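You operate a simulated robot arm through the tools that you are given. There is no shell and no other tool. Be economical: measure what you need, move in short steps, check, and stop when the job is done.

You run a simulated two-armed robot. Do the job below in one go: nothing can be reset, and whatever is moved stays where it is left.

Task
Take the purple cloth from the top of the repair bench and lay it out flat on the top of the side bench.

The check looks at the end state, three seconds after you hand in, the way a careful person would. Anything else that was tipped, shoved, dropped, spilled or broken makes it a failure. Flat cloth is picked up by pressing the open fingertips on it (5 to 10 N) and closing them slowly along it; thin cloth reads only 2 to 8 mm in the jaws.

Robot
Two 7-joint arms with two-finger parallel grippers on one trunk, on a base that drives. Base frame: it is fixed to the floor where the robot stands at the start and does not move with it; the origin is under the middle of the robot, x ahead of it, y to its left, z up. Readings come in mm, rad, newtons and seconds.
The left shoulder is at the start at [70, 133, 1151], the right one opposite. Places, roughly: top of the side bench [500, -1100, 900]. Payload 1.57 kg a hand.
Tool frame (each hand has its own): the origin (TCP) lies between the finger pads and is the grasp point; the fingertips stand 30 mm ahead of it; z points along the fingers, y is the line along which they close. The gripper opens to 80 mm. The fingers are 17 mm wide and 12 mm thick; the gripper's body (40 by 82 mm) begins 80 mm behind the TCP.
Orientation is told as [roll, pitch, yaw] about the base's x, y, z axes, in that order, counted from this pose: with the fingers straight down and closing along the base's y, the tool's x points along the base's -x, its y along +y and its z along -z.

Tools
- The arms move only by the tool send_rows. It takes "left_targets", "right_targets" or both (then of equal length, played together; a hand with none holds still); each is one flat list of numbers, 7 for each row, row after row: the shift along the base's x, y, z in mm, then the turn, a rotation vector about the base's x, y, z in rad, then the closure, from 0 (fully open) to 1 (shut). In form: [dx, dy, dz, rx, ry, rz, claw, dx, dy, dz, rx, ry, rz, claw, ...]. A call has 1 to 20 rows; each row is the pose to reach, as a shift and turn from the pose commanded when the call began. Each row takes 0.2 s and may step no farther than 50 mm and 0.15 rad from the row before; otherwise, or with a gripper value out of range, the whole call is refused. Where a pose cannot be reached the arm comes as near as it can. A force on the tool above 40 N (or 10 N above the force at the start of the call, whichever is more), or a blocked arm, ends the call early, and 0.2 s more pass. Each finger travels about 153 mm/s and halts on what it meets, pressing with about 29 N; the grip force reading is that of the motor and also rises with nothing between the fingers. The clock runs only during rows and for 0.2 s after the last one: add rows that repeat a pose to give the fingers time. The reply holds the time, the measured pose of the TCP, the force on the tool along the base axes, the opening and the grip force, in the units named above and with some noise.
- Cameras (640 x 400 px; columns grow to the right, rows downward): "scene" is now at [127.3, -25, 1376.3]; the picture's right is [-0.35, -0.94, 0.00], its down [-0.65, 0.24, -0.72] and it looks along [0.67, -0.25, -0.70] (base axes); focal length 251 px, centre (320, 200). "left" rides on the left gripper at [72, 7, -122] in its tool frame; the picture's right is [-0.09, 1.00, 0.00], its down [-0.84, -0.08, -0.54] and it looks along [-0.54, -0.05, 0.84] (tool axes); focal length 238 px, centre (320, 200). "right" rides on the right gripper at [72, -7, -122] in its tool frame; the picture's right is [0.09, 1.00, 0.00], its down [-0.84, 0.08, -0.54] and it looks along [-0.54, 0.05, 0.84] (tool axes); focal length 238 px, centre (320, 200).
- snapshot(camera): a new picture of that camera. The clock stands still meanwhile.
- slide_trunk(by): slides the trunk up (or, below 0, down) by that many mm; the arms and the scene camera ride with it, the base frame stays. It gives what a move gives, with no picture.
- base_move(legs): drives the robot by 1 to 6 legs, each [ahead, left, turn to the left] in mm, mm and rad, along the robot's own axes; the way and the turn of a leg run together, so that a leg with both is an arc; at most 1500 mm and 3.142 rad a leg. The arms and the cameras ride along, it lands a little off, and it stops where it bumps. It gives what a move gives.
- turn_head(pan, tilt): turns the head with the scene camera to pan (to the left, within 1.501 rad either way) and tilt (down, from -0.506 to 1.204), counted from straight ahead of the robot. It gives what a move gives.
- pixel_to_xyz(camera, pixels): there is no depth. For up to 12 entries [column, row, z] of the newest picture of that camera ("zoom" is the newest enlarged one), the place [x, y] in the base frame at which the ray of that pixel passes the height z, good to about 2 mm, but the place of the scene camera against the robot may be out by one fixed shift of up to 12 mm in any direction. The clock stands still meanwhile.
- zoom(camera, box): a new picture of the part [left, top, right, bottom] of that camera's present view, enlarged. The clock stands still meanwhile.
- job_done(): hands the job in; it is judged then, once.

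Work in short steps. Measure before you move; look again where a grasp or a placing could have gone wrong, and mend it. You have 80 turns and 70 pictures in all, those below and enlarged ones among them. Open the grippers and draw the arms clear of the work before you hand the job in, unless the task says otherwise; then end with one line.

The tools are called after "Request:" as name(argument=value, ...) on one line, values as JSON. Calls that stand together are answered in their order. send_rows: Moves the arms, as the interface text tells. Its arguments: {"type":"object","properties":{"left_targets":{"type":"array"},"right_targets":{"type":"array"}},"required":[]} The other tools are called the same way: slide_trunk (by) slides the trunk up or down; base_move (legs) drives the base; turn_head (pan, tilt) turns the head that bears the scene camera; snapshot (camera) takes a picture; pixel_to_xyz (camera, pixels) gives the place at which the rays of pixels pass given heights; zoom (camera, box) takes an enlarged picture of a part of a camera's view; job_done () hands the job in.

At the start:

```text
t: 0.0
left_tool_pos: [462.5, -26.4, 1109.8]
left_ee_rot: [-0.001, 0.001, 0.003]
left_wrist_force: [0.0, -0.1, -0.6]
left_gripper_width: 80.1
left_grasp_force: 0.1
right_tool_pos: [347.1, -286.1, 1176.0]
right_ee_rot: [0.0, 0.0, 0.0]
right_wrist_force: [-0.4, -0.4, 0.2]
right_gripper_width: 79.9
right_grasp_force: 0.1
trunk travel left (down, up): [-725.0, 215.0]
robot x, y, heading: [0.5, -1.8, -0.005]
head pan, tilt: [-0.358, 0.77]
```

scene: 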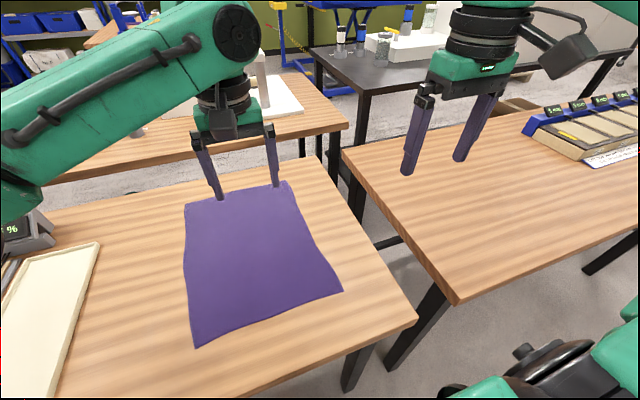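
right: 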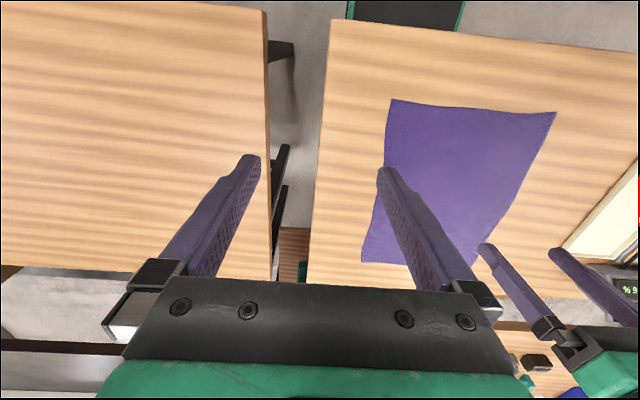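
left: 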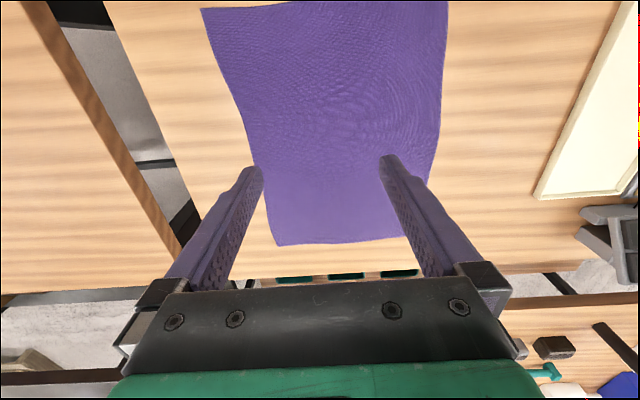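

The cloth's corners in the scene picture are at about (186,205), (287,182), (342,291), (195,347). I measure these and the side bench's edges.

Request:
pixel_to_xyz(camera="scene", pixels=[[186, 205, 810], [287, 182, 810], [342, 291, 810], [195, 347, 810], [418, 318, 810], [318, 157, 810], [342, 153, 900], [456, 303, 900], [640, 232, 900], [523, 130, 900], [610, 165, 900], [100, 243, 810]])

Request:
pixel_to_xyz(camera="left", pixels=[[202, 10, 810], [447, 2, 810], [277, 245, 810], [407, 236, 810], [433, 170, 810], [252, 150, 810]])

Request:
pixel_to_xyz(camera="right", pixels=[[391, 99, 810], [556, 112, 810], [362, 262, 810], [332, 20, 810], [308, 280, 810], [263, 10, 900], [270, 275, 900], [640, 52, 810]])

Request:
turn_head(pan=-1.1, tilt=0.7)

Request:
snapshot(camera="scene")

```text
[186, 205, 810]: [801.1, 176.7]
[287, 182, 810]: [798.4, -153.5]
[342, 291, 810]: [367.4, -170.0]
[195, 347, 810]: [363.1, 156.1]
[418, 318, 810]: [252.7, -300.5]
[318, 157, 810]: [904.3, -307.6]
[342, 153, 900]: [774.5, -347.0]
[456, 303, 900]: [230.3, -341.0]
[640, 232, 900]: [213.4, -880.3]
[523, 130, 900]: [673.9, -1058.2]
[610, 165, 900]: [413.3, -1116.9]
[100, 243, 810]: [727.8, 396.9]
```

```text
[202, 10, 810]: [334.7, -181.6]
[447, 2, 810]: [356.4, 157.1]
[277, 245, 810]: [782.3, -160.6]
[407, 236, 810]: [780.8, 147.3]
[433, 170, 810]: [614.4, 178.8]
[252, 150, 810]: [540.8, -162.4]
```

```text
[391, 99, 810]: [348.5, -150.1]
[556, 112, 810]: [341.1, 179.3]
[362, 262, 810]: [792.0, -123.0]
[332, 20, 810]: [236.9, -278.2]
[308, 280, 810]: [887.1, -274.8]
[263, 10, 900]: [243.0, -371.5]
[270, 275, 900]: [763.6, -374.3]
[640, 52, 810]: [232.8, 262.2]
```

```text
t: 1.1
left_tool_pos: [463.4, -26.5, 1110.6]
left_ee_rot: [0.001, 0.001, 0.002]
left_wrist_force: [0.4, 0.4, 0.1]
left_gripper_width: 79.8
left_grasp_force: 0.1
right_tool_pos: [347.5, -285.9, 1176.0]
right_ee_rot: [-0.002, 0.0, 0.001]
right_wrist_force: [0.1, -0.3, 0.5]
right_gripper_width: 80.0
right_grasp_force: 0.0
trunk travel left (down, up): [-725.0, 215.0]
robot x, y, heading: [1.1, -1.3, 0.005]
head pan, tilt: [-1.1, 0.7]
```

```text
66 pictures are left
```

scene: 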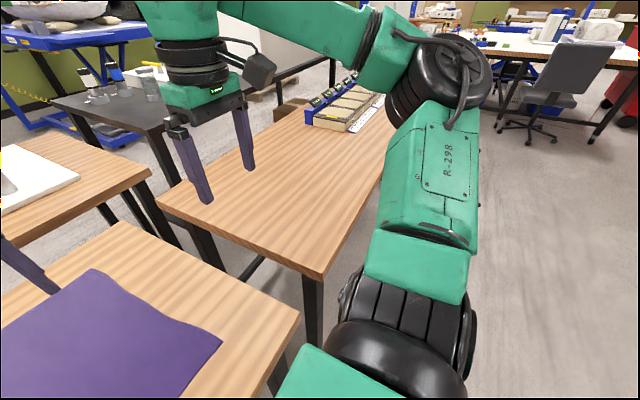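

The cloth lies at about x 350–795, y −155…165, and the side bench top spans x 236–770, y −345 to about −1050 with the bins at its far end. I bring both hands over the two near corners at z≈950 with the jaws part closed, and then look.

Request:
send_rows(left_targets=[-15, 27, -27, 0, 0, 0, 0.3, -29, 54, -53, 0, 0, 0, 0.6, -44, 81, -80, 0, 0, 0, 0.6, -59, 107, -107, 0, 0, 0, 0.6, -73, 134, -133, 0, 0, 0, 0.6, -88, 161, -160, 0, 0, 0, 0.6], right_targets=[5, 27, -38, 0, 0, 0, 0.3, 9, 54, -75, 0, 0, 0, 0.6, 14, 81, -113, 0, 0, 0, 0.6, 19, 107, -151, 0, 0, 0, 0.6, 23, 134, -188, 0, 0, 0, 0.6, 28, 161, -226, 0, 0, 0, 0.6])

Request:
snapshot(camera="left")

Request:
snapshot(camera="right")

Request:
turn_head(pan=0, tilt=1.0)

Request:
snapshot(camera="scene")

```text
t: 2.5
left_tool_pos: [376.1, 135.9, 949.6]
left_ee_rot: [-0.002, 0.0, 0.0]
left_wrist_force: [-0.5, 0.2, 0.1]
left_gripper_width: 32.2
left_grasp_force: 0.0
right_tool_pos: [375.0, -121.6, 948.8]
right_ee_rot: [-0.002, -0.001, -0.003]
right_wrist_force: [-0.1, -0.6, 0.4]
right_gripper_width: 31.9
right_grasp_force: 0.0
trunk travel left (down, up): [-725.0, 215.0]
robot x, y, heading: [2.7, 3.5, 0.003]
head pan, tilt: [-1.1, 0.7]
```

```text
65 pictures are left
```

left: 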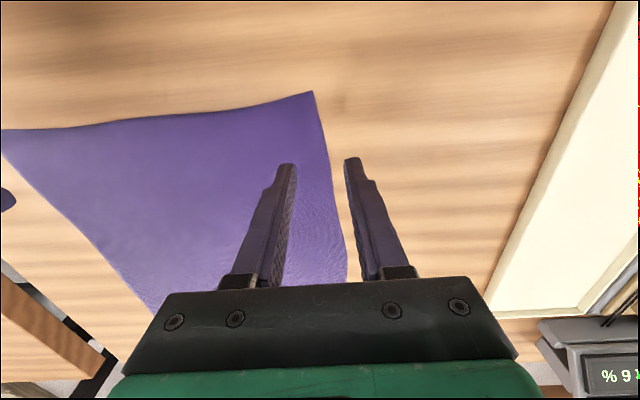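

```text
64 pictures are left
```

right: 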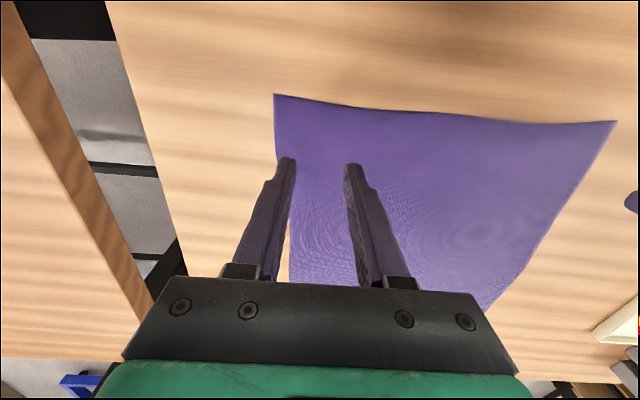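

```text
t: 3.8
left_tool_pos: [374.7, 134.2, 950.5]
left_ee_rot: [0.001, 0.0, 0.001]
left_wrist_force: [0.1, 0.1, -0.6]
left_gripper_width: 32.0
left_grasp_force: 0.1
right_tool_pos: [373.2, -123.4, 948.9]
right_ee_rot: [0.0, 0.002, 0.001]
right_wrist_force: [0.2, 0.2, 0.2]
right_gripper_width: 32.0
right_grasp_force: 0.1
trunk travel left (down, up): [-725.0, 215.0]
robot x, y, heading: [-1.4, -1.3, 0.001]
head pan, tilt: [0.0, 1.0]
```

```text
63 pictures are left
```

scene: 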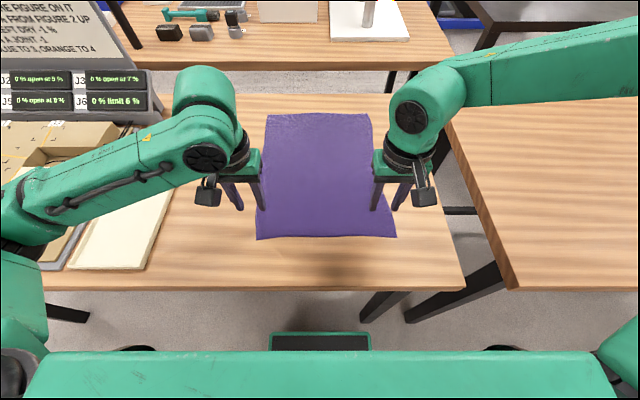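

The left camera shows the left near corner at (313,92), and the right camera shows the right one at (274,95). I convert these together with edge points near them.

Request:
pixel_to_xyz(camera="left", pixels=[[313, 92, 810], [250, 107, 810], [5, 130, 810], [335, 180, 810], [347, 260, 810]])

Request:
pixel_to_xyz(camera="right", pixels=[[274, 95, 810], [340, 105, 810], [616, 121, 810], [277, 160, 810], [289, 250, 810]])

```text
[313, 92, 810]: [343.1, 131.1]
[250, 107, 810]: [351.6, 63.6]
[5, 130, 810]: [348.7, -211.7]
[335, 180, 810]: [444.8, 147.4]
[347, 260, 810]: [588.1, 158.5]
```

```text
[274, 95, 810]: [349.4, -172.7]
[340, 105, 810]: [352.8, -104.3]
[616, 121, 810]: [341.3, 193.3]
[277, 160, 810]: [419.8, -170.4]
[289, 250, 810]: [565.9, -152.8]
```

Combining the views of both wrist cameras and the scene camera puts the cloth at z≈850, not 810, with near corners at about (338,133) and (342,−166). I shift the hands inward to (358,100) and (358,−132), lower to z≈895 and check.

Request:
send_rows(left_targets=[-8, -17, 0, 0, 0, 0, 0.6, -17, -34, -28, 0, 0, 0, 0.6, -17, -34, -55, 0, 0, 0, 0.6], right_targets=[-8, -5, 0, 0, 0, 0, 0.6, -16, -9, -28, 0, 0, 0, 0.6, -16, -9, -54, 0, 0, 0, 0.6])

Request:
snapshot(camera="left")

Request:
snapshot(camera="right")

```text
t: 4.6
left_tool_pos: [357.9, 98.4, 894.5]
left_ee_rot: [-0.002, 0.002, 0.0]
left_wrist_force: [0.5, 0.5, -0.3]
left_gripper_width: 31.9
left_grasp_force: 0.0
right_tool_pos: [358.2, -132.8, 894.2]
right_ee_rot: [0.001, 0.0, 0.0]
right_wrist_force: [0.4, -0.7, -0.5]
right_gripper_width: 32.0
right_grasp_force: 0.1
trunk travel left (down, up): [-725.0, 215.0]
robot x, y, heading: [-2.6, -0.2, -0.001]
head pan, tilt: [0.0, 1.0]
```

```text
62 pictures are left
```

left: 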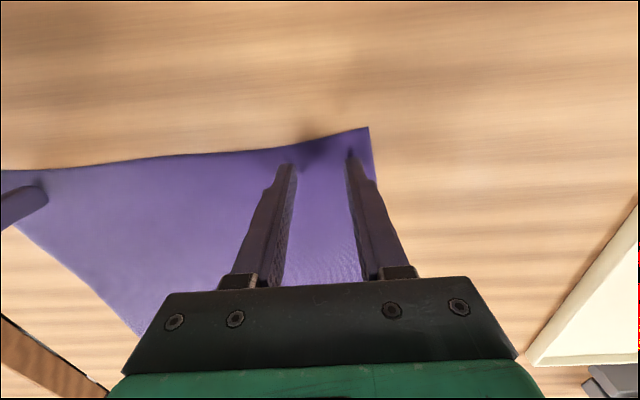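

```text
61 pictures are left
```

right: 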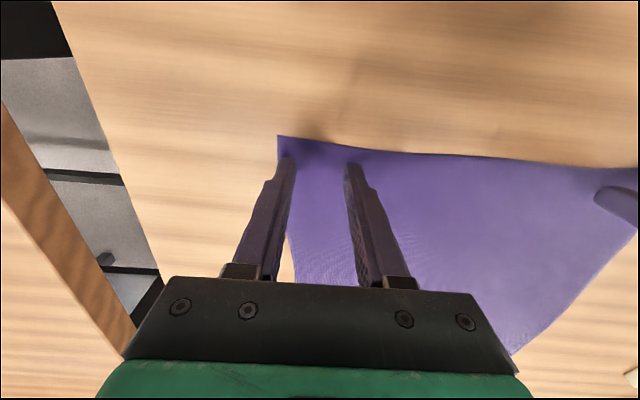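

The fingertips hang just over the cloth, about 10 mm inside the near edge. I nudge the right hand 6 mm inward and lower both hands to feel the contact.

Request:
send_rows(left_targets=[2, 0, -4, 0, 0, 0, 0.6, 2, 0, -8, 0, 0, 0, 0.6, 2, 0, -12, 0, 0, 0, 0.6, 2, 0, -12, 0, 0, 0, 0.6], right_targets=[2, 6, -4, 0, 0, 0, 0.6, 2, 6, -8, 0, 0, 0, 0.6, 2, 6, -12, 0, 0, 0, 0.6, 2, 6, -12, 0, 0, 0, 0.6])

```text
t: 5.4
left_tool_pos: [358.6, 98.0, 891.4]
left_ee_rot: [-0.005, -0.022, 0.004]
left_wrist_force: [-1.9, 0.2, 17.6]
left_gripper_width: 32.1
left_grasp_force: 0.0
right_tool_pos: [358.6, -126.1, 891.2]
right_ee_rot: [0.004, -0.016, -0.004]
right_wrist_force: [-1.4, -4.7, 24.9]
right_gripper_width: 32.2
right_grasp_force: 0.0
trunk travel left (down, up): [-725.0, 215.0]
robot x, y, heading: [0.1, -0.6, 0.001]
head pan, tilt: [0.0, 1.0]
stopped in row 3 (right hand): the force on the tool passed its limit (the readings are from after the stop); the commanded pose is now the measured one
```

The surface is felt at TCP z≈892, so the top is at about 861. I read the settled force.

Request:
send_rows(left_targets=[0, 0, 1, 0, 0, 0, 0.6, 0, 0, 1, 0, 0, 0, 0.6], right_targets=[0, 0, 1, 0, 0, 0, 0.6, 0, 0, 1, 0, 0, 0, 0.6])

```text
t: 6.0
left_tool_pos: [360.4, 98.3, 890.7]
left_ee_rot: [-0.002, -0.018, 0.003]
left_wrist_force: [1.0, -0.9, 18.7]
left_gripper_width: 31.9
left_grasp_force: 0.1
right_tool_pos: [359.7, -126.9, 891.8]
right_ee_rot: [0.002, -0.015, -0.004]
right_wrist_force: [-2.7, -3.2, 28.6]
right_gripper_width: 32.2
right_grasp_force: 0.5
trunk travel left (down, up): [-725.0, 215.0]
robot x, y, heading: [-0.2, 0.2, 0.003]
head pan, tilt: [0.0, 1.0]
```

It presses with 19 and 29 N, which is too much. I ease up 2 mm on the left and 3 mm on the right.

Request:
send_rows(left_targets=[0, 0, 2, 0, 0, 0, 0.6, 0, 0, 2, 0, 0, 0, 0.6], right_targets=[0, 0, 3, 0, 0, 0, 0.6, 0, 0, 3, 0, 0, 0, 0.6])

```text
t: 6.6
left_tool_pos: [359.9, 98.7, 891.8]
left_ee_rot: [-0.003, -0.012, 0.001]
left_wrist_force: [-4.4, -0.3, 18.0]
left_gripper_width: 32.0
left_grasp_force: 0.0
right_tool_pos: [361.3, -127.0, 891.7]
right_ee_rot: [0.003, -0.009, -0.001]
right_wrist_force: [0.9, 0.3, 0.6]
right_gripper_width: 32.0
right_grasp_force: 0.1
trunk travel left (down, up): [-725.0, 215.0]
robot x, y, heading: [-1.1, -1.2, 0.0]
head pan, tilt: [0.0, 1.0]
```

Left is still at 18 N and right is just free, so I trim each: left up 1 mm, right down 1 mm.

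Request:
send_rows(left_targets=[0, 0, 1, 0, 0, 0, 0.6, 0, 0, 1, 0, 0, 0, 0.6], right_targets=[0, 0, -1, 0, 0, 0, 0.6, 0, 0, -1, 0, 0, 0, 0.6])

```text
t: 7.2
left_tool_pos: [360.8, 100.0, 891.9]
left_ee_rot: [-0.001, -0.012, 0.004]
left_wrist_force: [-1.0, 0.1, 1.9]
left_gripper_width: 31.9
left_grasp_force: 0.0
right_tool_pos: [362.9, -127.5, 890.5]
right_ee_rot: [0.002, -0.009, -0.002]
right_wrist_force: [-1.2, -1.6, 6.3]
right_gripper_width: 32.4
right_grasp_force: 0.4
trunk travel left (down, up): [-725.0, 215.0]
robot x, y, heading: [1.5, -1.0, 0.0]
head pan, tilt: [0.0, 1.0]
```

Right presses at 6 N and left at 2 N. I lower the left a little and close both slowly along the cloth.

Request:
send_rows(left_targets=[0, 0, -0.7, 0, 0, 0, 0.6, 0, 0, -0.7, 0, 0, 0, 0.63, 0, 0, -0.7, 0, 0, 0, 0.66, 0, 0, -0.7, 0, 0, 0, 0.69, 0, 0, -0.7, 0, 0, 0, 0.72, 0, 0, -0.7, 0, 0, 0, 0.75, 0, 0, -0.7, 0, 0, 0, 0.78, 0, 0, -0.7, 0, 0, 0, 0.81, 0, 0, -0.7, 0, 0, 0, 0.84, 0, 0, -0.7, 0, 0, 0, 0.87, 0, 0, -0.7, 0, 0, 0, 0.9, 0, 0, -0.7, 0, 0, 0, 0.93, 0, 0, -0.7, 0, 0, 0, 0.96, 0, 0, -0.7, 0, 0, 0, 0.98, 0, 0, -0.7, 0, 0, 0, 1, 0, 0, -0.7, 0, 0, 0, 1], right_targets=[0, 0, 0, 0, 0, 0, 0.6, 0, 0, 0, 0, 0, 0, 0.63, 0, 0, 0, 0, 0, 0, 0.66, 0, 0, 0, 0, 0, 0, 0.69, 0, 0, 0, 0, 0, 0, 0.72, 0, 0, 0, 0, 0, 0, 0.75, 0, 0, 0, 0, 0, 0, 0.78, 0, 0, 0, 0, 0, 0, 0.81, 0, 0, 0, 0, 0, 0, 0.84, 0, 0, 0, 0, 0, 0, 0.87, 0, 0, 0, 0, 0, 0, 0.9, 0, 0, 0, 0, 0, 0, 0.93, 0, 0, 0, 0, 0, 0, 0.96, 0, 0, 0, 0, 0, 0, 0.98, 0, 0, 0, 0, 0, 0, 1, 0, 0, 0, 0, 0, 0, 1])

Request:
snapshot(camera="left")

Request:
snapshot(camera="right")

```text
t: 10.6
left_tool_pos: [362.5, 99.4, 892.3]
left_ee_rot: [-0.001, -0.012, 0.002]
left_wrist_force: [0.2, 0.9, 5.4]
left_gripper_width: 0.0
left_grasp_force: 21.5
right_tool_pos: [362.6, -127.8, 889.7]
right_ee_rot: [0.002, -0.009, -0.001]
right_wrist_force: [0.0, 0.0, 6.5]
right_gripper_width: 0.0
right_grasp_force: 21.1
trunk travel left (down, up): [-725.0, 215.0]
robot x, y, heading: [-0.8, 1.4, 0.002]
head pan, tilt: [0.0, 1.0]
```

```text
60 pictures are left
```

left: 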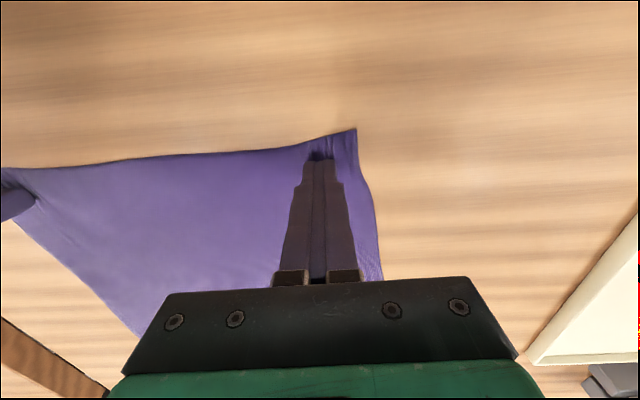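

```text
59 pictures are left
```

right: 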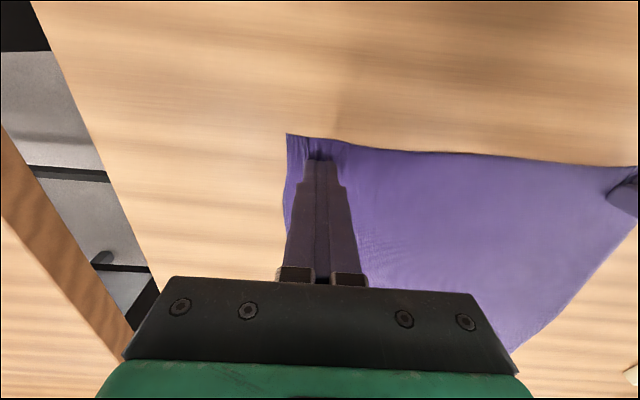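

Both jaws read 0.0 mm, so the cloth has probably slipped out although it wrinkled. I lift 25 mm and look to be sure.

Request:
send_rows(left_targets=[0, 0, 12, 0, 0, 0, 1, 0, 0, 25, 0, 0, 0, 1], right_targets=[0, 0, 12, 0, 0, 0, 1, 0, 0, 25, 0, 0, 0, 1])

Request:
snapshot(camera="left")

Request:
snapshot(camera="right")

```text
t: 11.2
left_tool_pos: [361.1, 98.3, 915.4]
left_ee_rot: [-0.003, -0.01, 0.002]
left_wrist_force: [-0.8, -0.2, 0.6]
left_gripper_width: 0.0
left_grasp_force: 21.7
right_tool_pos: [362.3, -126.8, 916.0]
right_ee_rot: [-0.001, -0.008, -0.001]
right_wrist_force: [-0.6, 0.9, -0.6]
right_gripper_width: 0.0
right_grasp_force: 21.1
trunk travel left (down, up): [-725.0, 215.0]
robot x, y, heading: [2.8, 0.1, -0.002]
head pan, tilt: [0.0, 1.0]
```

```text
58 pictures are left
```

left: 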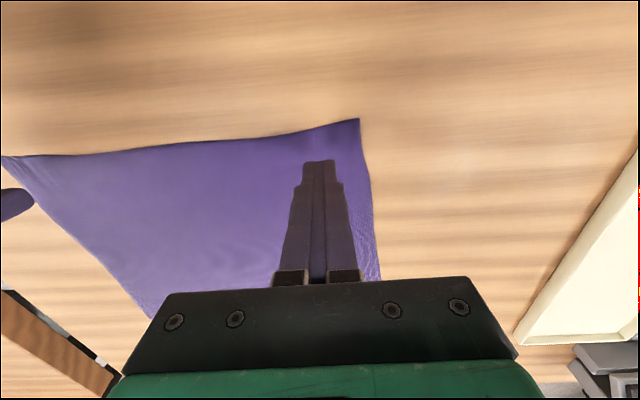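

```text
57 pictures are left
```

right: 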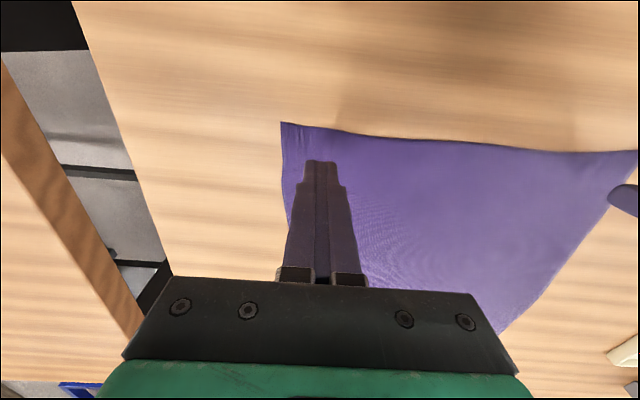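

Neither is held. I reopen to 40 mm, move the left hand 5 mm inward, and press again slightly harder.

Request:
send_rows(left_targets=[0, -5, 0, 0, 0, 0, 0.5, 0, -5, -10, 0, 0, 0, 0.5, 0, -5, -20, 0, 0, 0, 0.5, 0, -5, -24, 0, 0, 0, 0.5, 0, -5, -25.4, 0, 0, 0, 0.5, 0, -5, -25.4, 0, 0, 0, 0.5], right_targets=[0, 0, 0, 0, 0, 0, 0.5, 0, 0, -10, 0, 0, 0, 0.5, 0, 0, -20, 0, 0, 0, 0.5, 0, 0, -24, 0, 0, 0, 0.5, 0, 0, -25.3, 0, 0, 0, 0.5, 0, 0, -25.3, 0, 0, 0, 0.5])

```text
t: 12.6
left_tool_pos: [361.7, 94.0, 891.8]
left_ee_rot: [-0.002, -0.01, 0.004]
left_wrist_force: [1.3, -0.6, 1.9]
left_gripper_width: 39.9
left_grasp_force: 0.1
right_tool_pos: [362.9, -127.5, 891.6]
right_ee_rot: [0.004, -0.01, -0.002]
right_wrist_force: [2.5, -0.8, 14.0]
right_gripper_width: 39.9
right_grasp_force: 0.0
trunk travel left (down, up): [-725.0, 215.0]
robot x, y, heading: [-1.7, 1.3, 0.004]
head pan, tilt: [0.0, 1.0]
```

Left presses at 2 N and right at 14 N; I trim both toward 9 N.

Request:
send_rows(left_targets=[0, 0, -1, 0, 0, 0, 0.5, 0, 0, -1, 0, 0, 0, 0.5], right_targets=[0, 0, 0.4, 0, 0, 0, 0.5, 0, 0, 0.4, 0, 0, 0, 0.5])

```text
t: 13.2
left_tool_pos: [362.5, 93.6, 890.6]
left_ee_rot: [-0.002, -0.016, 0.004]
left_wrist_force: [1.3, 1.1, 17.7]
left_gripper_width: 39.9
left_grasp_force: 0.0
right_tool_pos: [361.1, -127.4, 891.4]
right_ee_rot: [0.002, -0.009, -0.001]
right_wrist_force: [0.7, 1.7, 6.8]
right_gripper_width: 40.1
right_grasp_force: 0.1
trunk travel left (down, up): [-725.0, 215.0]
robot x, y, heading: [-3.7, -0.4, 0.0]
head pan, tilt: [0.0, 1.0]
```

Stiffness is about 16 N/mm. I trim left up 0.5 mm and right down 0.15 mm, and close slowly halfway so I can read the force.

Request:
send_rows(left_targets=[0, 0, 0.5, 0, 0, 0, 0.5, 0, 0, 0.5, 0, 0, 0, 0.515, 0, 0, 0.5, 0, 0, 0, 0.53, 0, 0, 0.5, 0, 0, 0, 0.545, 0, 0, 0.5, 0, 0, 0, 0.56, 0, 0, 0.5, 0, 0, 0, 0.575, 0, 0, 0.5, 0, 0, 0, 0.59, 0, 0, 0.5, 0, 0, 0, 0.605, 0, 0, 0.5, 0, 0, 0, 0.62, 0, 0, 0.5, 0, 0, 0, 0.635, 0, 0, 0.5, 0, 0, 0, 0.65, 0, 0, 0.5, 0, 0, 0, 0.665, 0, 0, 0.5, 0, 0, 0, 0.68, 0, 0, 0.5, 0, 0, 0, 0.695, 0, 0, 0.5, 0, 0, 0, 0.71, 0, 0, 0.5, 0, 0, 0, 0.725, 0, 0, 0.5, 0, 0, 0, 0.74, 0, 0, 0.5, 0, 0, 0, 0.755], right_targets=[0, 0, -0.15, 0, 0, 0, 0.5, 0, 0, -0.15, 0, 0, 0, 0.515, 0, 0, -0.15, 0, 0, 0, 0.53, 0, 0, -0.15, 0, 0, 0, 0.545, 0, 0, -0.15, 0, 0, 0, 0.56, 0, 0, -0.15, 0, 0, 0, 0.575, 0, 0, -0.15, 0, 0, 0, 0.59, 0, 0, -0.15, 0, 0, 0, 0.605, 0, 0, -0.15, 0, 0, 0, 0.62, 0, 0, -0.15, 0, 0, 0, 0.635, 0, 0, -0.15, 0, 0, 0, 0.65, 0, 0, -0.15, 0, 0, 0, 0.665, 0, 0, -0.15, 0, 0, 0, 0.68, 0, 0, -0.15, 0, 0, 0, 0.695, 0, 0, -0.15, 0, 0, 0, 0.71, 0, 0, -0.15, 0, 0, 0, 0.725, 0, 0, -0.15, 0, 0, 0, 0.74, 0, 0, -0.15, 0, 0, 0, 0.755])

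Request:
zoom(camera="left", box=[240, 100, 400, 200])

Request:
zoom(camera="right", box=[240, 100, 400, 200])

```text
t: 17.0
left_tool_pos: [361.2, 93.8, 891.2]
left_ee_rot: [-0.002, -0.013, 0.003]
left_wrist_force: [0.2, 0.1, 16.3]
left_gripper_width: 18.8
left_grasp_force: 0.1
right_tool_pos: [361.4, -126.5, 891.4]
right_ee_rot: [0.006, -0.011, -0.001]
right_wrist_force: [-0.1, 0.8, 5.9]
right_gripper_width: 18.0
right_grasp_force: 0.1
trunk travel left (down, up): [-725.0, 215.0]
robot x, y, heading: [-2.5, -2.9, -0.003]
head pan, tilt: [0.0, 1.0]
```

```text
4.00 times, centred on (320, 150) of left
```

zoom: 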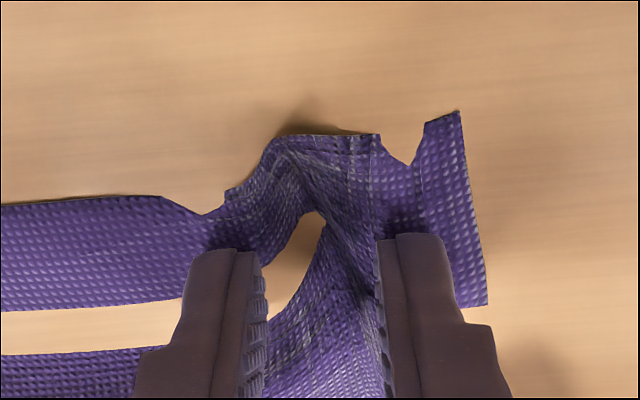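

```text
4.00 times, centred on (320, 150) of right
```

zoom: 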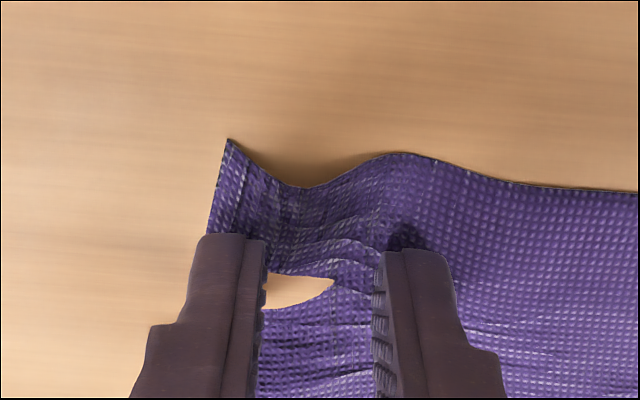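

A ridge is bunching up between the fingers of both hands (the gaps seem to be cloth hidden by overlap). I ease the left up 0.4 mm and keep closing slowly.

Request:
send_rows(left_targets=[0, 0, 0.4, 0, 0, 0, 0.77, 0, 0, 0.4, 0, 0, 0, 0.785, 0, 0, 0.4, 0, 0, 0, 0.8, 0, 0, 0.4, 0, 0, 0, 0.815, 0, 0, 0.4, 0, 0, 0, 0.83, 0, 0, 0.4, 0, 0, 0, 0.845, 0, 0, 0.4, 0, 0, 0, 0.86, 0, 0, 0.4, 0, 0, 0, 0.875, 0, 0, 0.4, 0, 0, 0, 0.89, 0, 0, 0.4, 0, 0, 0, 0.905, 0, 0, 0.4, 0, 0, 0, 0.92, 0, 0, 0.4, 0, 0, 0, 0.935, 0, 0, 0.4, 0, 0, 0, 0.95, 0, 0, 0.4, 0, 0, 0, 0.965, 0, 0, 0.4, 0, 0, 0, 0.98, 0, 0, 0.4, 0, 0, 0, 1, 0, 0, 0.4, 0, 0, 0, 1, 0, 0, 0.4, 0, 0, 0, 1], right_targets=[0, 0, -0.2, 0, 0, 0, 0.77, 0, 0, -0.2, 0, 0, 0, 0.785, 0, 0, -0.2, 0, 0, 0, 0.8, 0, 0, -0.2, 0, 0, 0, 0.815, 0, 0, -0.2, 0, 0, 0, 0.83, 0, 0, -0.2, 0, 0, 0, 0.845, 0, 0, -0.2, 0, 0, 0, 0.86, 0, 0, -0.2, 0, 0, 0, 0.875, 0, 0, -0.2, 0, 0, 0, 0.89, 0, 0, -0.2, 0, 0, 0, 0.905, 0, 0, -0.2, 0, 0, 0, 0.92, 0, 0, -0.2, 0, 0, 0, 0.935, 0, 0, -0.2, 0, 0, 0, 0.95, 0, 0, -0.2, 0, 0, 0, 0.965, 0, 0, -0.2, 0, 0, 0, 0.98, 0, 0, -0.2, 0, 0, 0, 1, 0, 0, -0.2, 0, 0, 0, 1, 0, 0, -0.2, 0, 0, 0, 1])

Request:
zoom(camera="left", box=[240, 100, 400, 200])

Request:
zoom(camera="right", box=[240, 100, 400, 200])

```text
t: 20.8
left_tool_pos: [361.0, 93.8, 890.8]
left_ee_rot: [-0.001, -0.013, 0.003]
left_wrist_force: [-1.2, -4.8, 5.6]
left_gripper_width: 1.8
left_grasp_force: 23.9
right_tool_pos: [361.1, -126.6, 891.1]
right_ee_rot: [0.005, -0.009, -0.003]
right_wrist_force: [0.2, 3.9, 13.3]
right_gripper_width: 1.4
right_grasp_force: 23.7
trunk travel left (down, up): [-725.0, 215.0]
robot x, y, heading: [1.8, 0.9, 0.003]
head pan, tilt: [0.0, 1.0]
```

```text
4.00 times, centred on (320, 150) of left
```

zoom: 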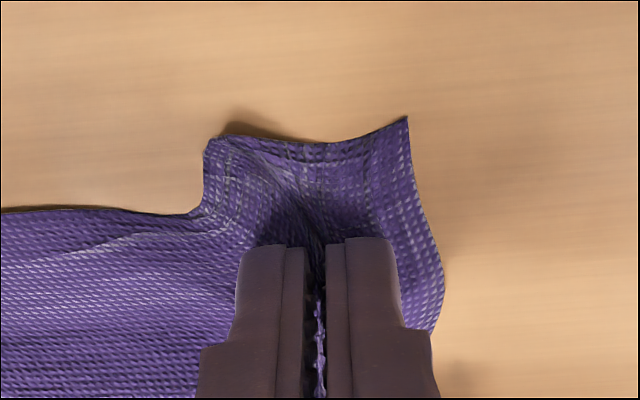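

```text
4.00 times, centred on (320, 150) of right
```

zoom: 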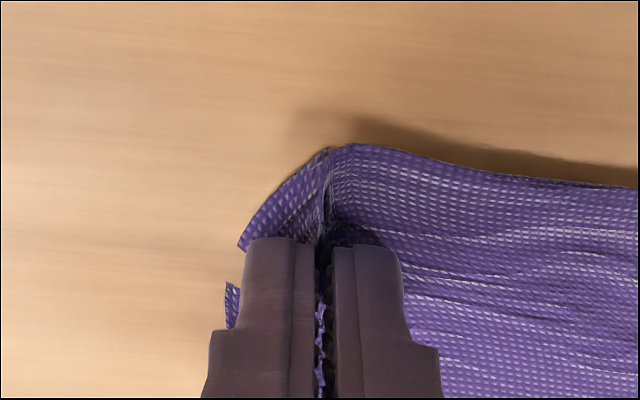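

Now both jaws read about 1.5 mm with cloth visible between the pads. I lift gently by 40 mm and check the hold.

Request:
send_rows(left_targets=[0, 0, 8, 0, 0, 0, 1, 0, 0, 16, 0, 0, 0, 1, 0, 0, 24, 0, 0, 0, 1, 5, 0, 32, 0, 0, 0, 1, 10, 0, 40, 0, 0, 0, 1], right_targets=[0, 0, 8, 0, 0, 0, 1, 0, 0, 16, 0, 0, 0, 1, 0, 0, 24, 0, 0, 0, 1, 5, 0, 32, 0, 0, 0, 1, 10, 0, 40, 0, 0, 0, 1])

Request:
snapshot(camera="left")

Request:
snapshot(camera="right")

```text
t: 22.0
left_tool_pos: [372.3, 94.3, 931.1]
left_ee_rot: [-0.001, -0.012, 0.003]
left_wrist_force: [-1.0, -3.5, 0.2]
left_gripper_width: 2.0
left_grasp_force: 23.6
right_tool_pos: [371.2, -127.1, 930.8]
right_ee_rot: [0.002, -0.008, -0.001]
right_wrist_force: [0.5, 4.3, 0.1]
right_gripper_width: 1.4
right_grasp_force: 23.6
trunk travel left (down, up): [-725.0, 215.0]
robot x, y, heading: [3.4, -1.7, 0.003]
head pan, tilt: [0.0, 1.0]
```

```text
52 pictures are left
```

left: 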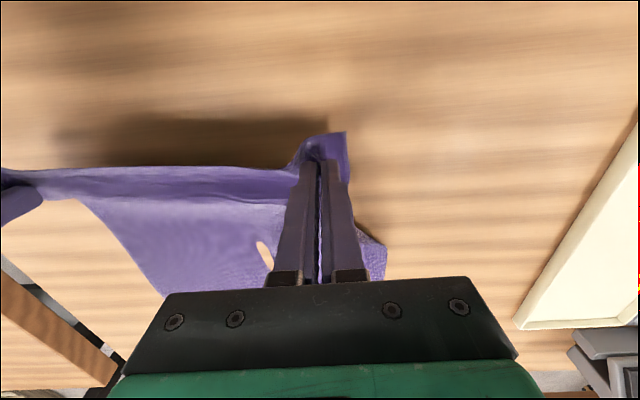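

```text
51 pictures are left
```

right: 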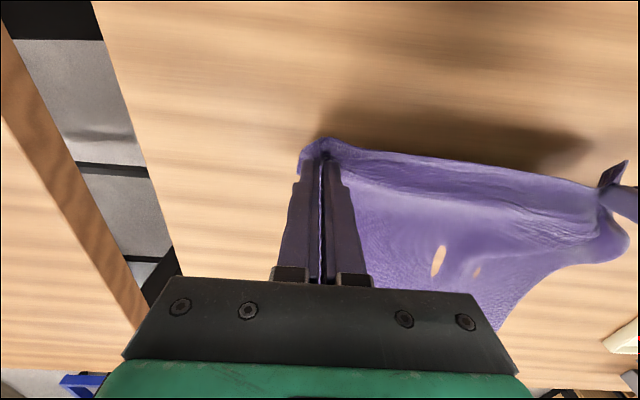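

Both corners are held (2.0 and 1.4 mm), the cloth rising taut with about 4 N of side pull. I bring the hands a few mm together and lift up and forward.

Request:
send_rows(left_targets=[8, -2, 20, 0, 0, 0, 1, 16, -4, 40, 0, 0, 0, 1, 24, -5, 60, 0, 0, 0, 1, 32, -5, 80, 0, 0, 0, 1, 40, -5, 100, 0, 0, 0, 1, 48, -5, 120, 0, 0, 0, 1, 56, -5, 140, 0, 0, 0, 1, 64, -5, 160, 0, 0, 0, 1, 72, -5, 180, 0, 0, 0, 1, 80, -5, 200, 0, 0, 0, 1], right_targets=[8, 2, 20, 0, 0, 0, 1, 16, 4, 40, 0, 0, 0, 1, 24, 5, 60, 0, 0, 0, 1, 32, 5, 80, 0, 0, 0, 1, 40, 5, 100, 0, 0, 0, 1, 48, 5, 120, 0, 0, 0, 1, 56, 5, 140, 0, 0, 0, 1, 64, 5, 160, 0, 0, 0, 1, 72, 5, 180, 0, 0, 0, 1, 80, 5, 200, 0, 0, 0, 1])

Request:
slide_trunk(by=205)

Request:
snapshot(camera="scene")

```text
t: 24.2
left_tool_pos: [453.2, 88.3, 1130.3]
left_ee_rot: [-0.002, -0.01, 0.002]
left_wrist_force: [0.7, 0.0, 0.1]
left_gripper_width: 1.8
left_grasp_force: 23.7
right_tool_pos: [452.8, -123.3, 1129.7]
right_ee_rot: [0.004, -0.006, -0.004]
right_wrist_force: [-0.8, 0.0, -0.3]
right_gripper_width: 1.5
right_grasp_force: 23.4
trunk travel left (down, up): [-725.0, 215.0]
robot x, y, heading: [0.3, 2.3, -0.002]
head pan, tilt: [0.0, 1.0]
```

```text
t: 26.4
left_tool_pos: [453.9, 89.6, 1334.9]
left_ee_rot: [-0.003, -0.011, 0.004]
left_wrist_force: [0.4, -0.3, -1.4]
left_gripper_width: 1.9
left_grasp_force: 23.6
right_tool_pos: [454.3, -122.1, 1335.4]
right_ee_rot: [0.004, -0.008, -0.001]
right_wrist_force: [-0.3, 0.0, 0.1]
right_gripper_width: 1.3
right_grasp_force: 23.0
trunk travel left (down, up): [-930.0, 10.0]
robot x, y, heading: [2.0, -2.3, 0.005]
head pan, tilt: [0.0, 1.0]
```

```text
50 pictures are left
```

scene: 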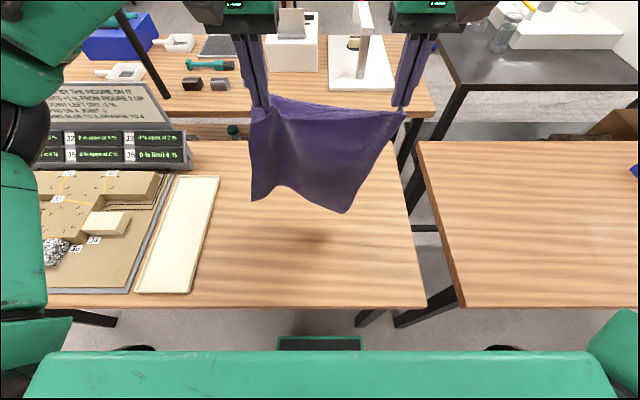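

The cloth hangs free over the bench from both hands. I look toward the side bench to plan the drive.

Request:
turn_head(pan=-0.9, tilt=0.75)

Request:
snapshot(camera="scene")

Request:
snapshot(camera="right")

```text
t: 27.6
left_tool_pos: [453.4, 88.0, 1335.5]
left_ee_rot: [-0.002, -0.011, 0.005]
left_wrist_force: [0.6, -0.4, -0.9]
left_gripper_width: 1.8
left_grasp_force: 23.1
right_tool_pos: [453.7, -122.0, 1335.8]
right_ee_rot: [0.002, -0.008, -0.002]
right_wrist_force: [0.0, -0.3, 0.4]
right_gripper_width: 1.1
right_grasp_force: 22.7
trunk travel left (down, up): [-930.0, 10.0]
robot x, y, heading: [0.9, 1.5, -0.001]
head pan, tilt: [-0.901, 0.75]
```

```text
49 pictures are left
```

scene: 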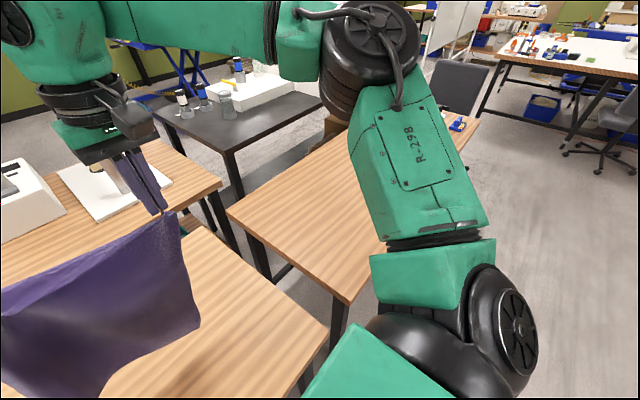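

```text
48 pictures are left
```

right: 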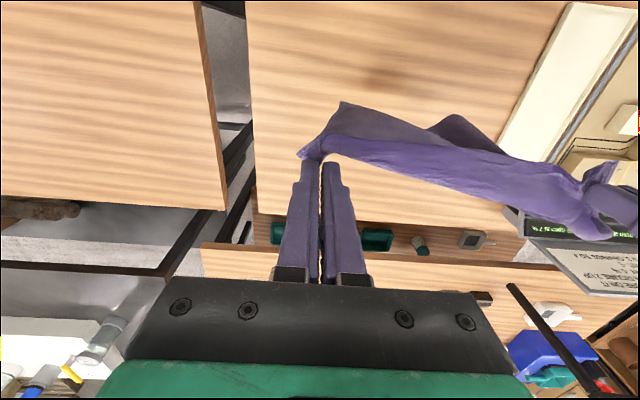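

I convert the side bench's edges, using near z 850 for the top.

Request:
pixel_to_xyz(camera="right", pixels=[[225, 209, 860], [195, 5, 860], [5, 195, 860], [255, 186, 860], [248, 20, 860]])

Request:
pixel_to_xyz(camera="scene", pixels=[[228, 210, 860], [345, 304, 860], [454, 122, 860], [472, 115, 860], [178, 228, 861], [330, 340, 861]])

```text
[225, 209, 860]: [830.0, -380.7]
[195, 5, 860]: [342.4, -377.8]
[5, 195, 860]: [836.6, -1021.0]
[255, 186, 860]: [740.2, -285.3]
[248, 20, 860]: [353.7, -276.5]
```

```text
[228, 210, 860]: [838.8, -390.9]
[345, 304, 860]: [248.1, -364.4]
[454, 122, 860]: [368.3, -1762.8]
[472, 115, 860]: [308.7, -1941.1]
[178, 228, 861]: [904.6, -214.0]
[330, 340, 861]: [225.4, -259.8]
```

Both cameras agree: the side bench top is at z≈860 with x 240–835, y from −380, and the bins beyond y≈−1100. I raise the hands 40 mm and strafe right 700 mm so the cloth comes over the clear part.

Request:
send_rows(left_targets=[0, 0, 20, 0, 0, 0, 1, 0, 0, 40, 0, 0, 0, 1], right_targets=[0, 0, 20, 0, 0, 0, 1, 0, 0, 40, 0, 0, 0, 1])

Request:
base_move(legs=[[0, -350, 0], [0, -350, 0]])

Request:
turn_head(pan=0, tilt=0.85)

Request:
snapshot(camera="scene")

Request:
snapshot(camera="right")

```text
t: 28.2
left_tool_pos: [453.3, 88.2, 1375.9]
left_ee_rot: [-0.002, -0.011, 0.004]
left_wrist_force: [0.4, -1.0, 0.1]
left_gripper_width: 2.0
left_grasp_force: 23.7
right_tool_pos: [449.7, -126.0, 1375.3]
right_ee_rot: [0.003, -0.009, -0.001]
right_wrist_force: [-0.4, 0.8, -1.1]
right_gripper_width: 1.3
right_grasp_force: 23.0
right hand out of reach, approached as far as the arm can: row 2
trunk travel left (down, up): [-930.0, 10.0]
robot x, y, heading: [-0.3, -0.1, 0.001]
head pan, tilt: [-0.901, 0.75]
```

```text
t: 32.3
left_tool_pos: [453.3, -605.3, 1373.9]
left_ee_rot: [-0.006, -0.01, 0.004]
left_wrist_force: [-0.3, -0.2, -1.1]
left_gripper_width: 2.0
left_grasp_force: 23.6
right_tool_pos: [450.3, -818.3, 1374.6]
right_ee_rot: [0.002, -0.009, 0.0]
right_wrist_force: [0.4, 1.8, -0.8]
right_gripper_width: 1.6
right_grasp_force: 23.5
trunk travel left (down, up): [-930.0, 10.0]
robot x, y, heading: [-3.1, -694.2, 0.0]
head pan, tilt: [-0.901, 0.75]
```

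```text
t: 33.5
left_tool_pos: [452.9, -607.7, 1375.2]
left_ee_rot: [-0.002, -0.01, 0.004]
left_wrist_force: [0.4, -0.1, 0.1]
left_gripper_width: 2.0
left_grasp_force: 23.7
right_tool_pos: [451.1, -820.8, 1373.6]
right_ee_rot: [0.0, -0.008, 0.001]
right_wrist_force: [-0.8, 0.4, 0.5]
right_gripper_width: 1.7
right_grasp_force: 23.8
trunk travel left (down, up): [-930.0, 10.0]
robot x, y, heading: [0.9, -699.2, 0.0]
head pan, tilt: [0.0, 0.85]
```

```text
47 pictures are left
```

scene: 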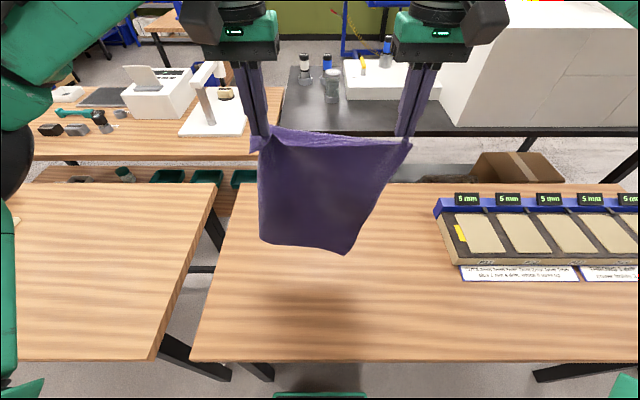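

```text
46 pictures are left
```

right: 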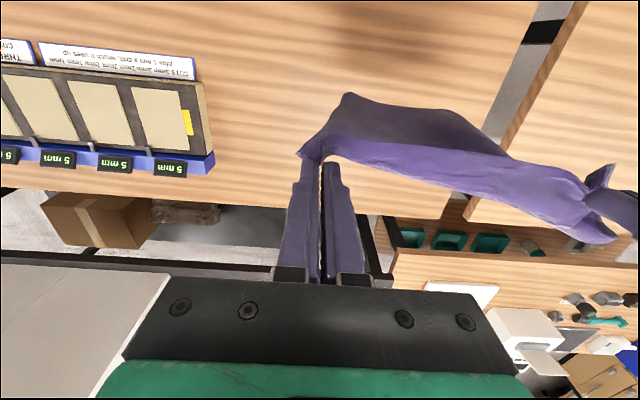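

The cloth hangs over the clear part of the side bench, with the bin tray's left end near columns 435–460. I measure the tray and the free area.

Request:
pixel_to_xyz(camera="scene", pixels=[[440, 262, 860], [460, 275, 860], [434, 205, 890], [194, 360, 860], [218, 190, 860]])

Request:
pixel_to_xyz(camera="right", pixels=[[195, 75, 870], [215, 160, 870], [455, 195, 860], [485, 150, 860]])

```text
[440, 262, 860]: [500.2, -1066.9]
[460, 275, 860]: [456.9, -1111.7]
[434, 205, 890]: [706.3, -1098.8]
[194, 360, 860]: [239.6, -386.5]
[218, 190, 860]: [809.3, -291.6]
```

```text
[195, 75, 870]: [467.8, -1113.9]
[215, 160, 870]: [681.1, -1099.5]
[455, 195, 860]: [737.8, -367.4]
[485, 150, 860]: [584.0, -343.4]
```

The tray begins at y≈−1097, well clear of the cloth (y≈−560…−870). I reach forward, tilting the fingers forward 0.6 rad so the cloth's lower edge can come down near x≈700.

Request:
send_rows(left_targets=[20, 0, -10, 0, -0.08, 0, 1, 40, 0, -20, 0, -0.16, 0, 1, 60, 0, -30, 0, -0.24, 0, 1, 85, 0, -40, 0, -0.32, 0, 1, 110, 0, -40, 0, -0.4, 0, 1, 135, 0, -40, 0, -0.48, 0, 1, 165, 0, -40, 0, -0.55, 0, 1, 200, 0, -40, 0, -0.6, 0, 1, 230, 0, -40, 0, -0.6, 0, 1, 250, 0, -40, 0, -0.6, 0, 1], right_targets=[20, 0, -10, 0, -0.08, 0, 1, 40, 0, -20, 0, -0.16, 0, 1, 60, 0, -30, 0, -0.24, 0, 1, 85, 0, -40, 0, -0.32, 0, 1, 110, 0, -40, 0, -0.4, 0, 1, 135, 0, -40, 0, -0.48, 0, 1, 165, 0, -40, 0, -0.55, 0, 1, 200, 0, -40, 0, -0.6, 0, 1, 230, 0, -40, 0, -0.6, 0, 1, 250, 0, -40, 0, -0.6, 0, 1])

Request:
snapshot(camera="scene")

```text
t: 35.7
left_tool_pos: [701.9, -614.6, 1335.4]
left_ee_rot: [-0.006, -0.614, -0.004]
left_wrist_force: [-7.7, -20.3, -2.0]
left_gripper_width: 1.9
left_grasp_force: 23.8
right_tool_pos: [633.7, -855.4, 1324.7]
right_ee_rot: [0.009, -0.613, 0.002]
right_wrist_force: [7.4, 22.5, 0.6]
right_gripper_width: 1.7
right_grasp_force: 23.5
right hand out of reach, approached as far as the arm can: row 6, 7, 8, 9, 10
trunk travel left (down, up): [-930.0, 10.0]
robot x, y, heading: [-2.4, -698.1, 0.005]
head pan, tilt: [0.0, 0.85]
```

```text
45 pictures are left
```

scene: 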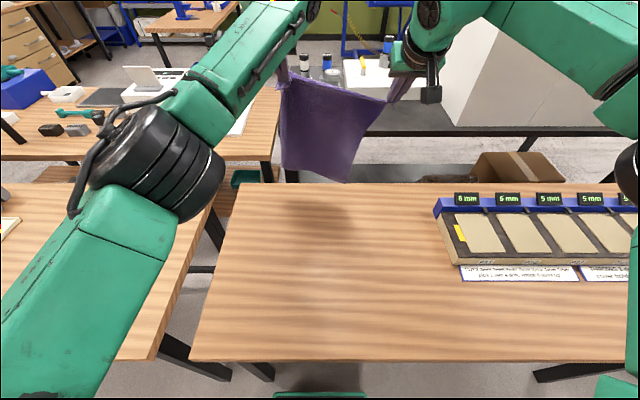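

The right arm is at its limit (633,−855) and the cloth is stretched with 20 N. I draw the left hand back level with it at once.

Request:
send_rows(left_targets=[-30, 0, 0, 0, 0, 0, 1, -60, 0, 0, 0, 0, 0, 1, -80, 0, 0, 0, 0, 0, 1], right_targets=[-30, 0, 0, 0, 0, 0, 1, -60, 0, 0, 0, 0, 0, 1, -80, 0, 0, 0, 0, 0, 1])

```text
t: 36.5
left_tool_pos: [620.5, -612.1, 1336.0]
left_ee_rot: [-0.008, -0.609, 0.001]
left_wrist_force: [-9.1, -25.9, -2.9]
left_gripper_width: 2.4
left_grasp_force: 23.7
right_tool_pos: [553.0, -853.9, 1324.0]
right_ee_rot: [0.011, -0.616, 0.0]
right_wrist_force: [9.2, 25.3, 2.2]
right_gripper_width: 1.4
right_grasp_force: 23.9
trunk travel left (down, up): [-930.0, 10.0]
robot x, y, heading: [-2.9, -699.1, -0.001]
head pan, tilt: [0.0, 0.85]
```

The right hand's command follows its measured pose, so I align both: left back 60 mm, right 8 mm ahead, 34 mm inward and 12 mm up.

Request:
send_rows(left_targets=[-20, 2, 0, 0, 0, 0, 1, -40, 4, 0, 0, 0, 0, 1, -60, 4, 0, 0, 0, 0, 1, -60, 4, 0, 0, 0, 0, 1], right_targets=[2, 11, 4, 0, 0, 0, 1, 5, 22, 8, 0, 0, 0, 1, 8, 34, 12, 0, 0, 0, 1, 8, 34, 12, 0, 0, 0, 1])

Request:
snapshot(camera="scene")

```text
t: 37.5
left_tool_pos: [563.3, -603.9, 1334.7]
left_ee_rot: [-0.004, -0.611, 0.006]
left_wrist_force: [0.0, -0.2, -1.2]
left_gripper_width: 2.0
left_grasp_force: 23.7
right_tool_pos: [563.2, -822.0, 1333.3]
right_ee_rot: [0.002, -0.607, -0.002]
right_wrist_force: [-0.5, -0.5, -0.3]
right_gripper_width: 1.3
right_grasp_force: 23.7
trunk travel left (down, up): [-930.0, 10.0]
robot x, y, heading: [0.0, -692.3, 0.001]
head pan, tilt: [0.0, 0.85]
```

```text
44 pictures are left
```

scene: 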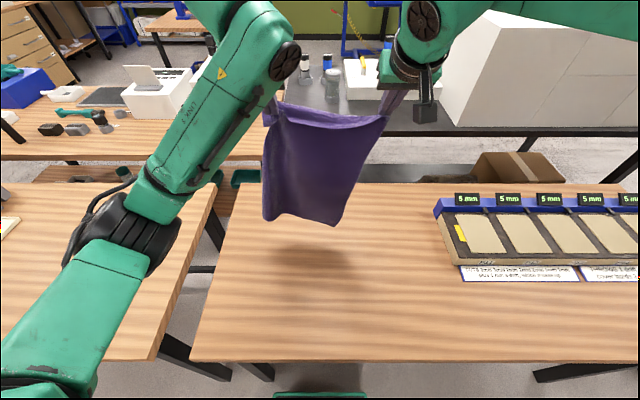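

Tension is gone and the hands are level at x=563. I move forward and down in small steps where the right arm should reach farther.

Request:
send_rows(left_targets=[15, 0, -15, 0, 0, 0, 1, 30, 0, -30, 0, 0, 0, 1, 45, 0, -40, 0, 0, 0, 1, 60, 0, -45, 0, 0, 0, 1], right_targets=[15, 0, -15, 0, 0, 0, 1, 30, 0, -30, 0, 0, 0, 1, 45, 0, -40, 0, 0, 0, 1, 60, 0, -45, 0, 0, 0, 1])

Request:
snapshot(camera="scene")

```text
t: 38.5
left_tool_pos: [623.7, -603.8, 1290.0]
left_ee_rot: [-0.003, -0.607, 0.005]
left_wrist_force: [-1.0, -0.7, -0.2]
left_gripper_width: 1.8
left_grasp_force: 23.1
right_tool_pos: [619.7, -824.8, 1288.8]
right_ee_rot: [0.005, -0.612, 0.0]
right_wrist_force: [0.0, -0.1, -0.5]
right_gripper_width: 1.4
right_grasp_force: 23.1
right hand out of reach, approached as far as the arm can: row 4
trunk travel left (down, up): [-930.0, 10.0]
robot x, y, heading: [-0.8, -699.9, 0.003]
head pan, tilt: [0.0, 0.85]
```

```text
43 pictures are left
```

scene: 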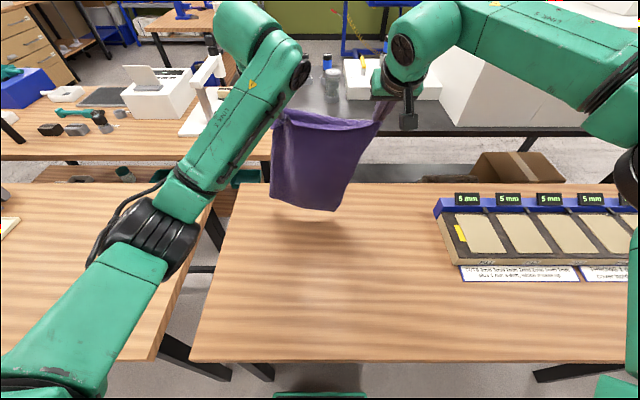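

The right hand tops out at x≈620, which would bring the near edge down right at the bench's rim (240). I look down at the base's front to see whether the robot can drive some way forward.

Request:
turn_head(pan=0, tilt=1.2)

Request:
snapshot(camera="scene")

Request:
pixel_to_xyz(camera="scene", pixels=[[320, 255, 300], [320, 255, 500], [320, 255, 100], [320, 240, 860]])

```text
t: 39.3
left_tool_pos: [623.3, -603.7, 1291.0]
left_ee_rot: [-0.006, -0.61, 0.005]
left_wrist_force: [0.0, 0.3, -0.5]
left_gripper_width: 1.9
left_grasp_force: 23.7
right_tool_pos: [618.3, -824.5, 1289.5]
right_ee_rot: [0.005, -0.612, 0.0]
right_wrist_force: [0.4, -0.6, 0.2]
right_gripper_width: 1.4
right_grasp_force: 23.0
trunk travel left (down, up): [-930.0, 10.0]
robot x, y, heading: [-1.2, -696.8, 0.001]
head pan, tilt: [0.0, 1.201]
```

```text
42 pictures are left
```

scene: 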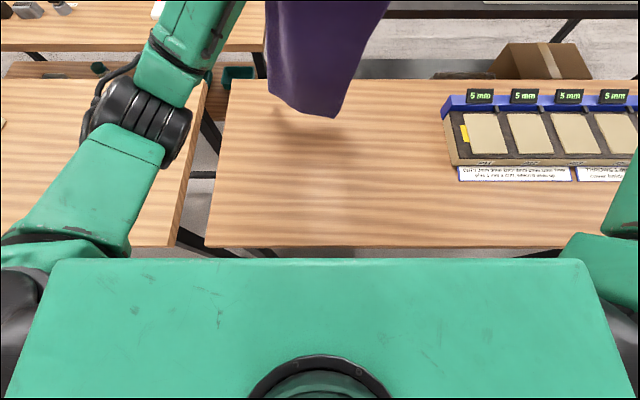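

```text
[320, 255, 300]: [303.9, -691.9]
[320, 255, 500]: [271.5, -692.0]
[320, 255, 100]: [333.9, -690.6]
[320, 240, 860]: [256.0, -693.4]
```

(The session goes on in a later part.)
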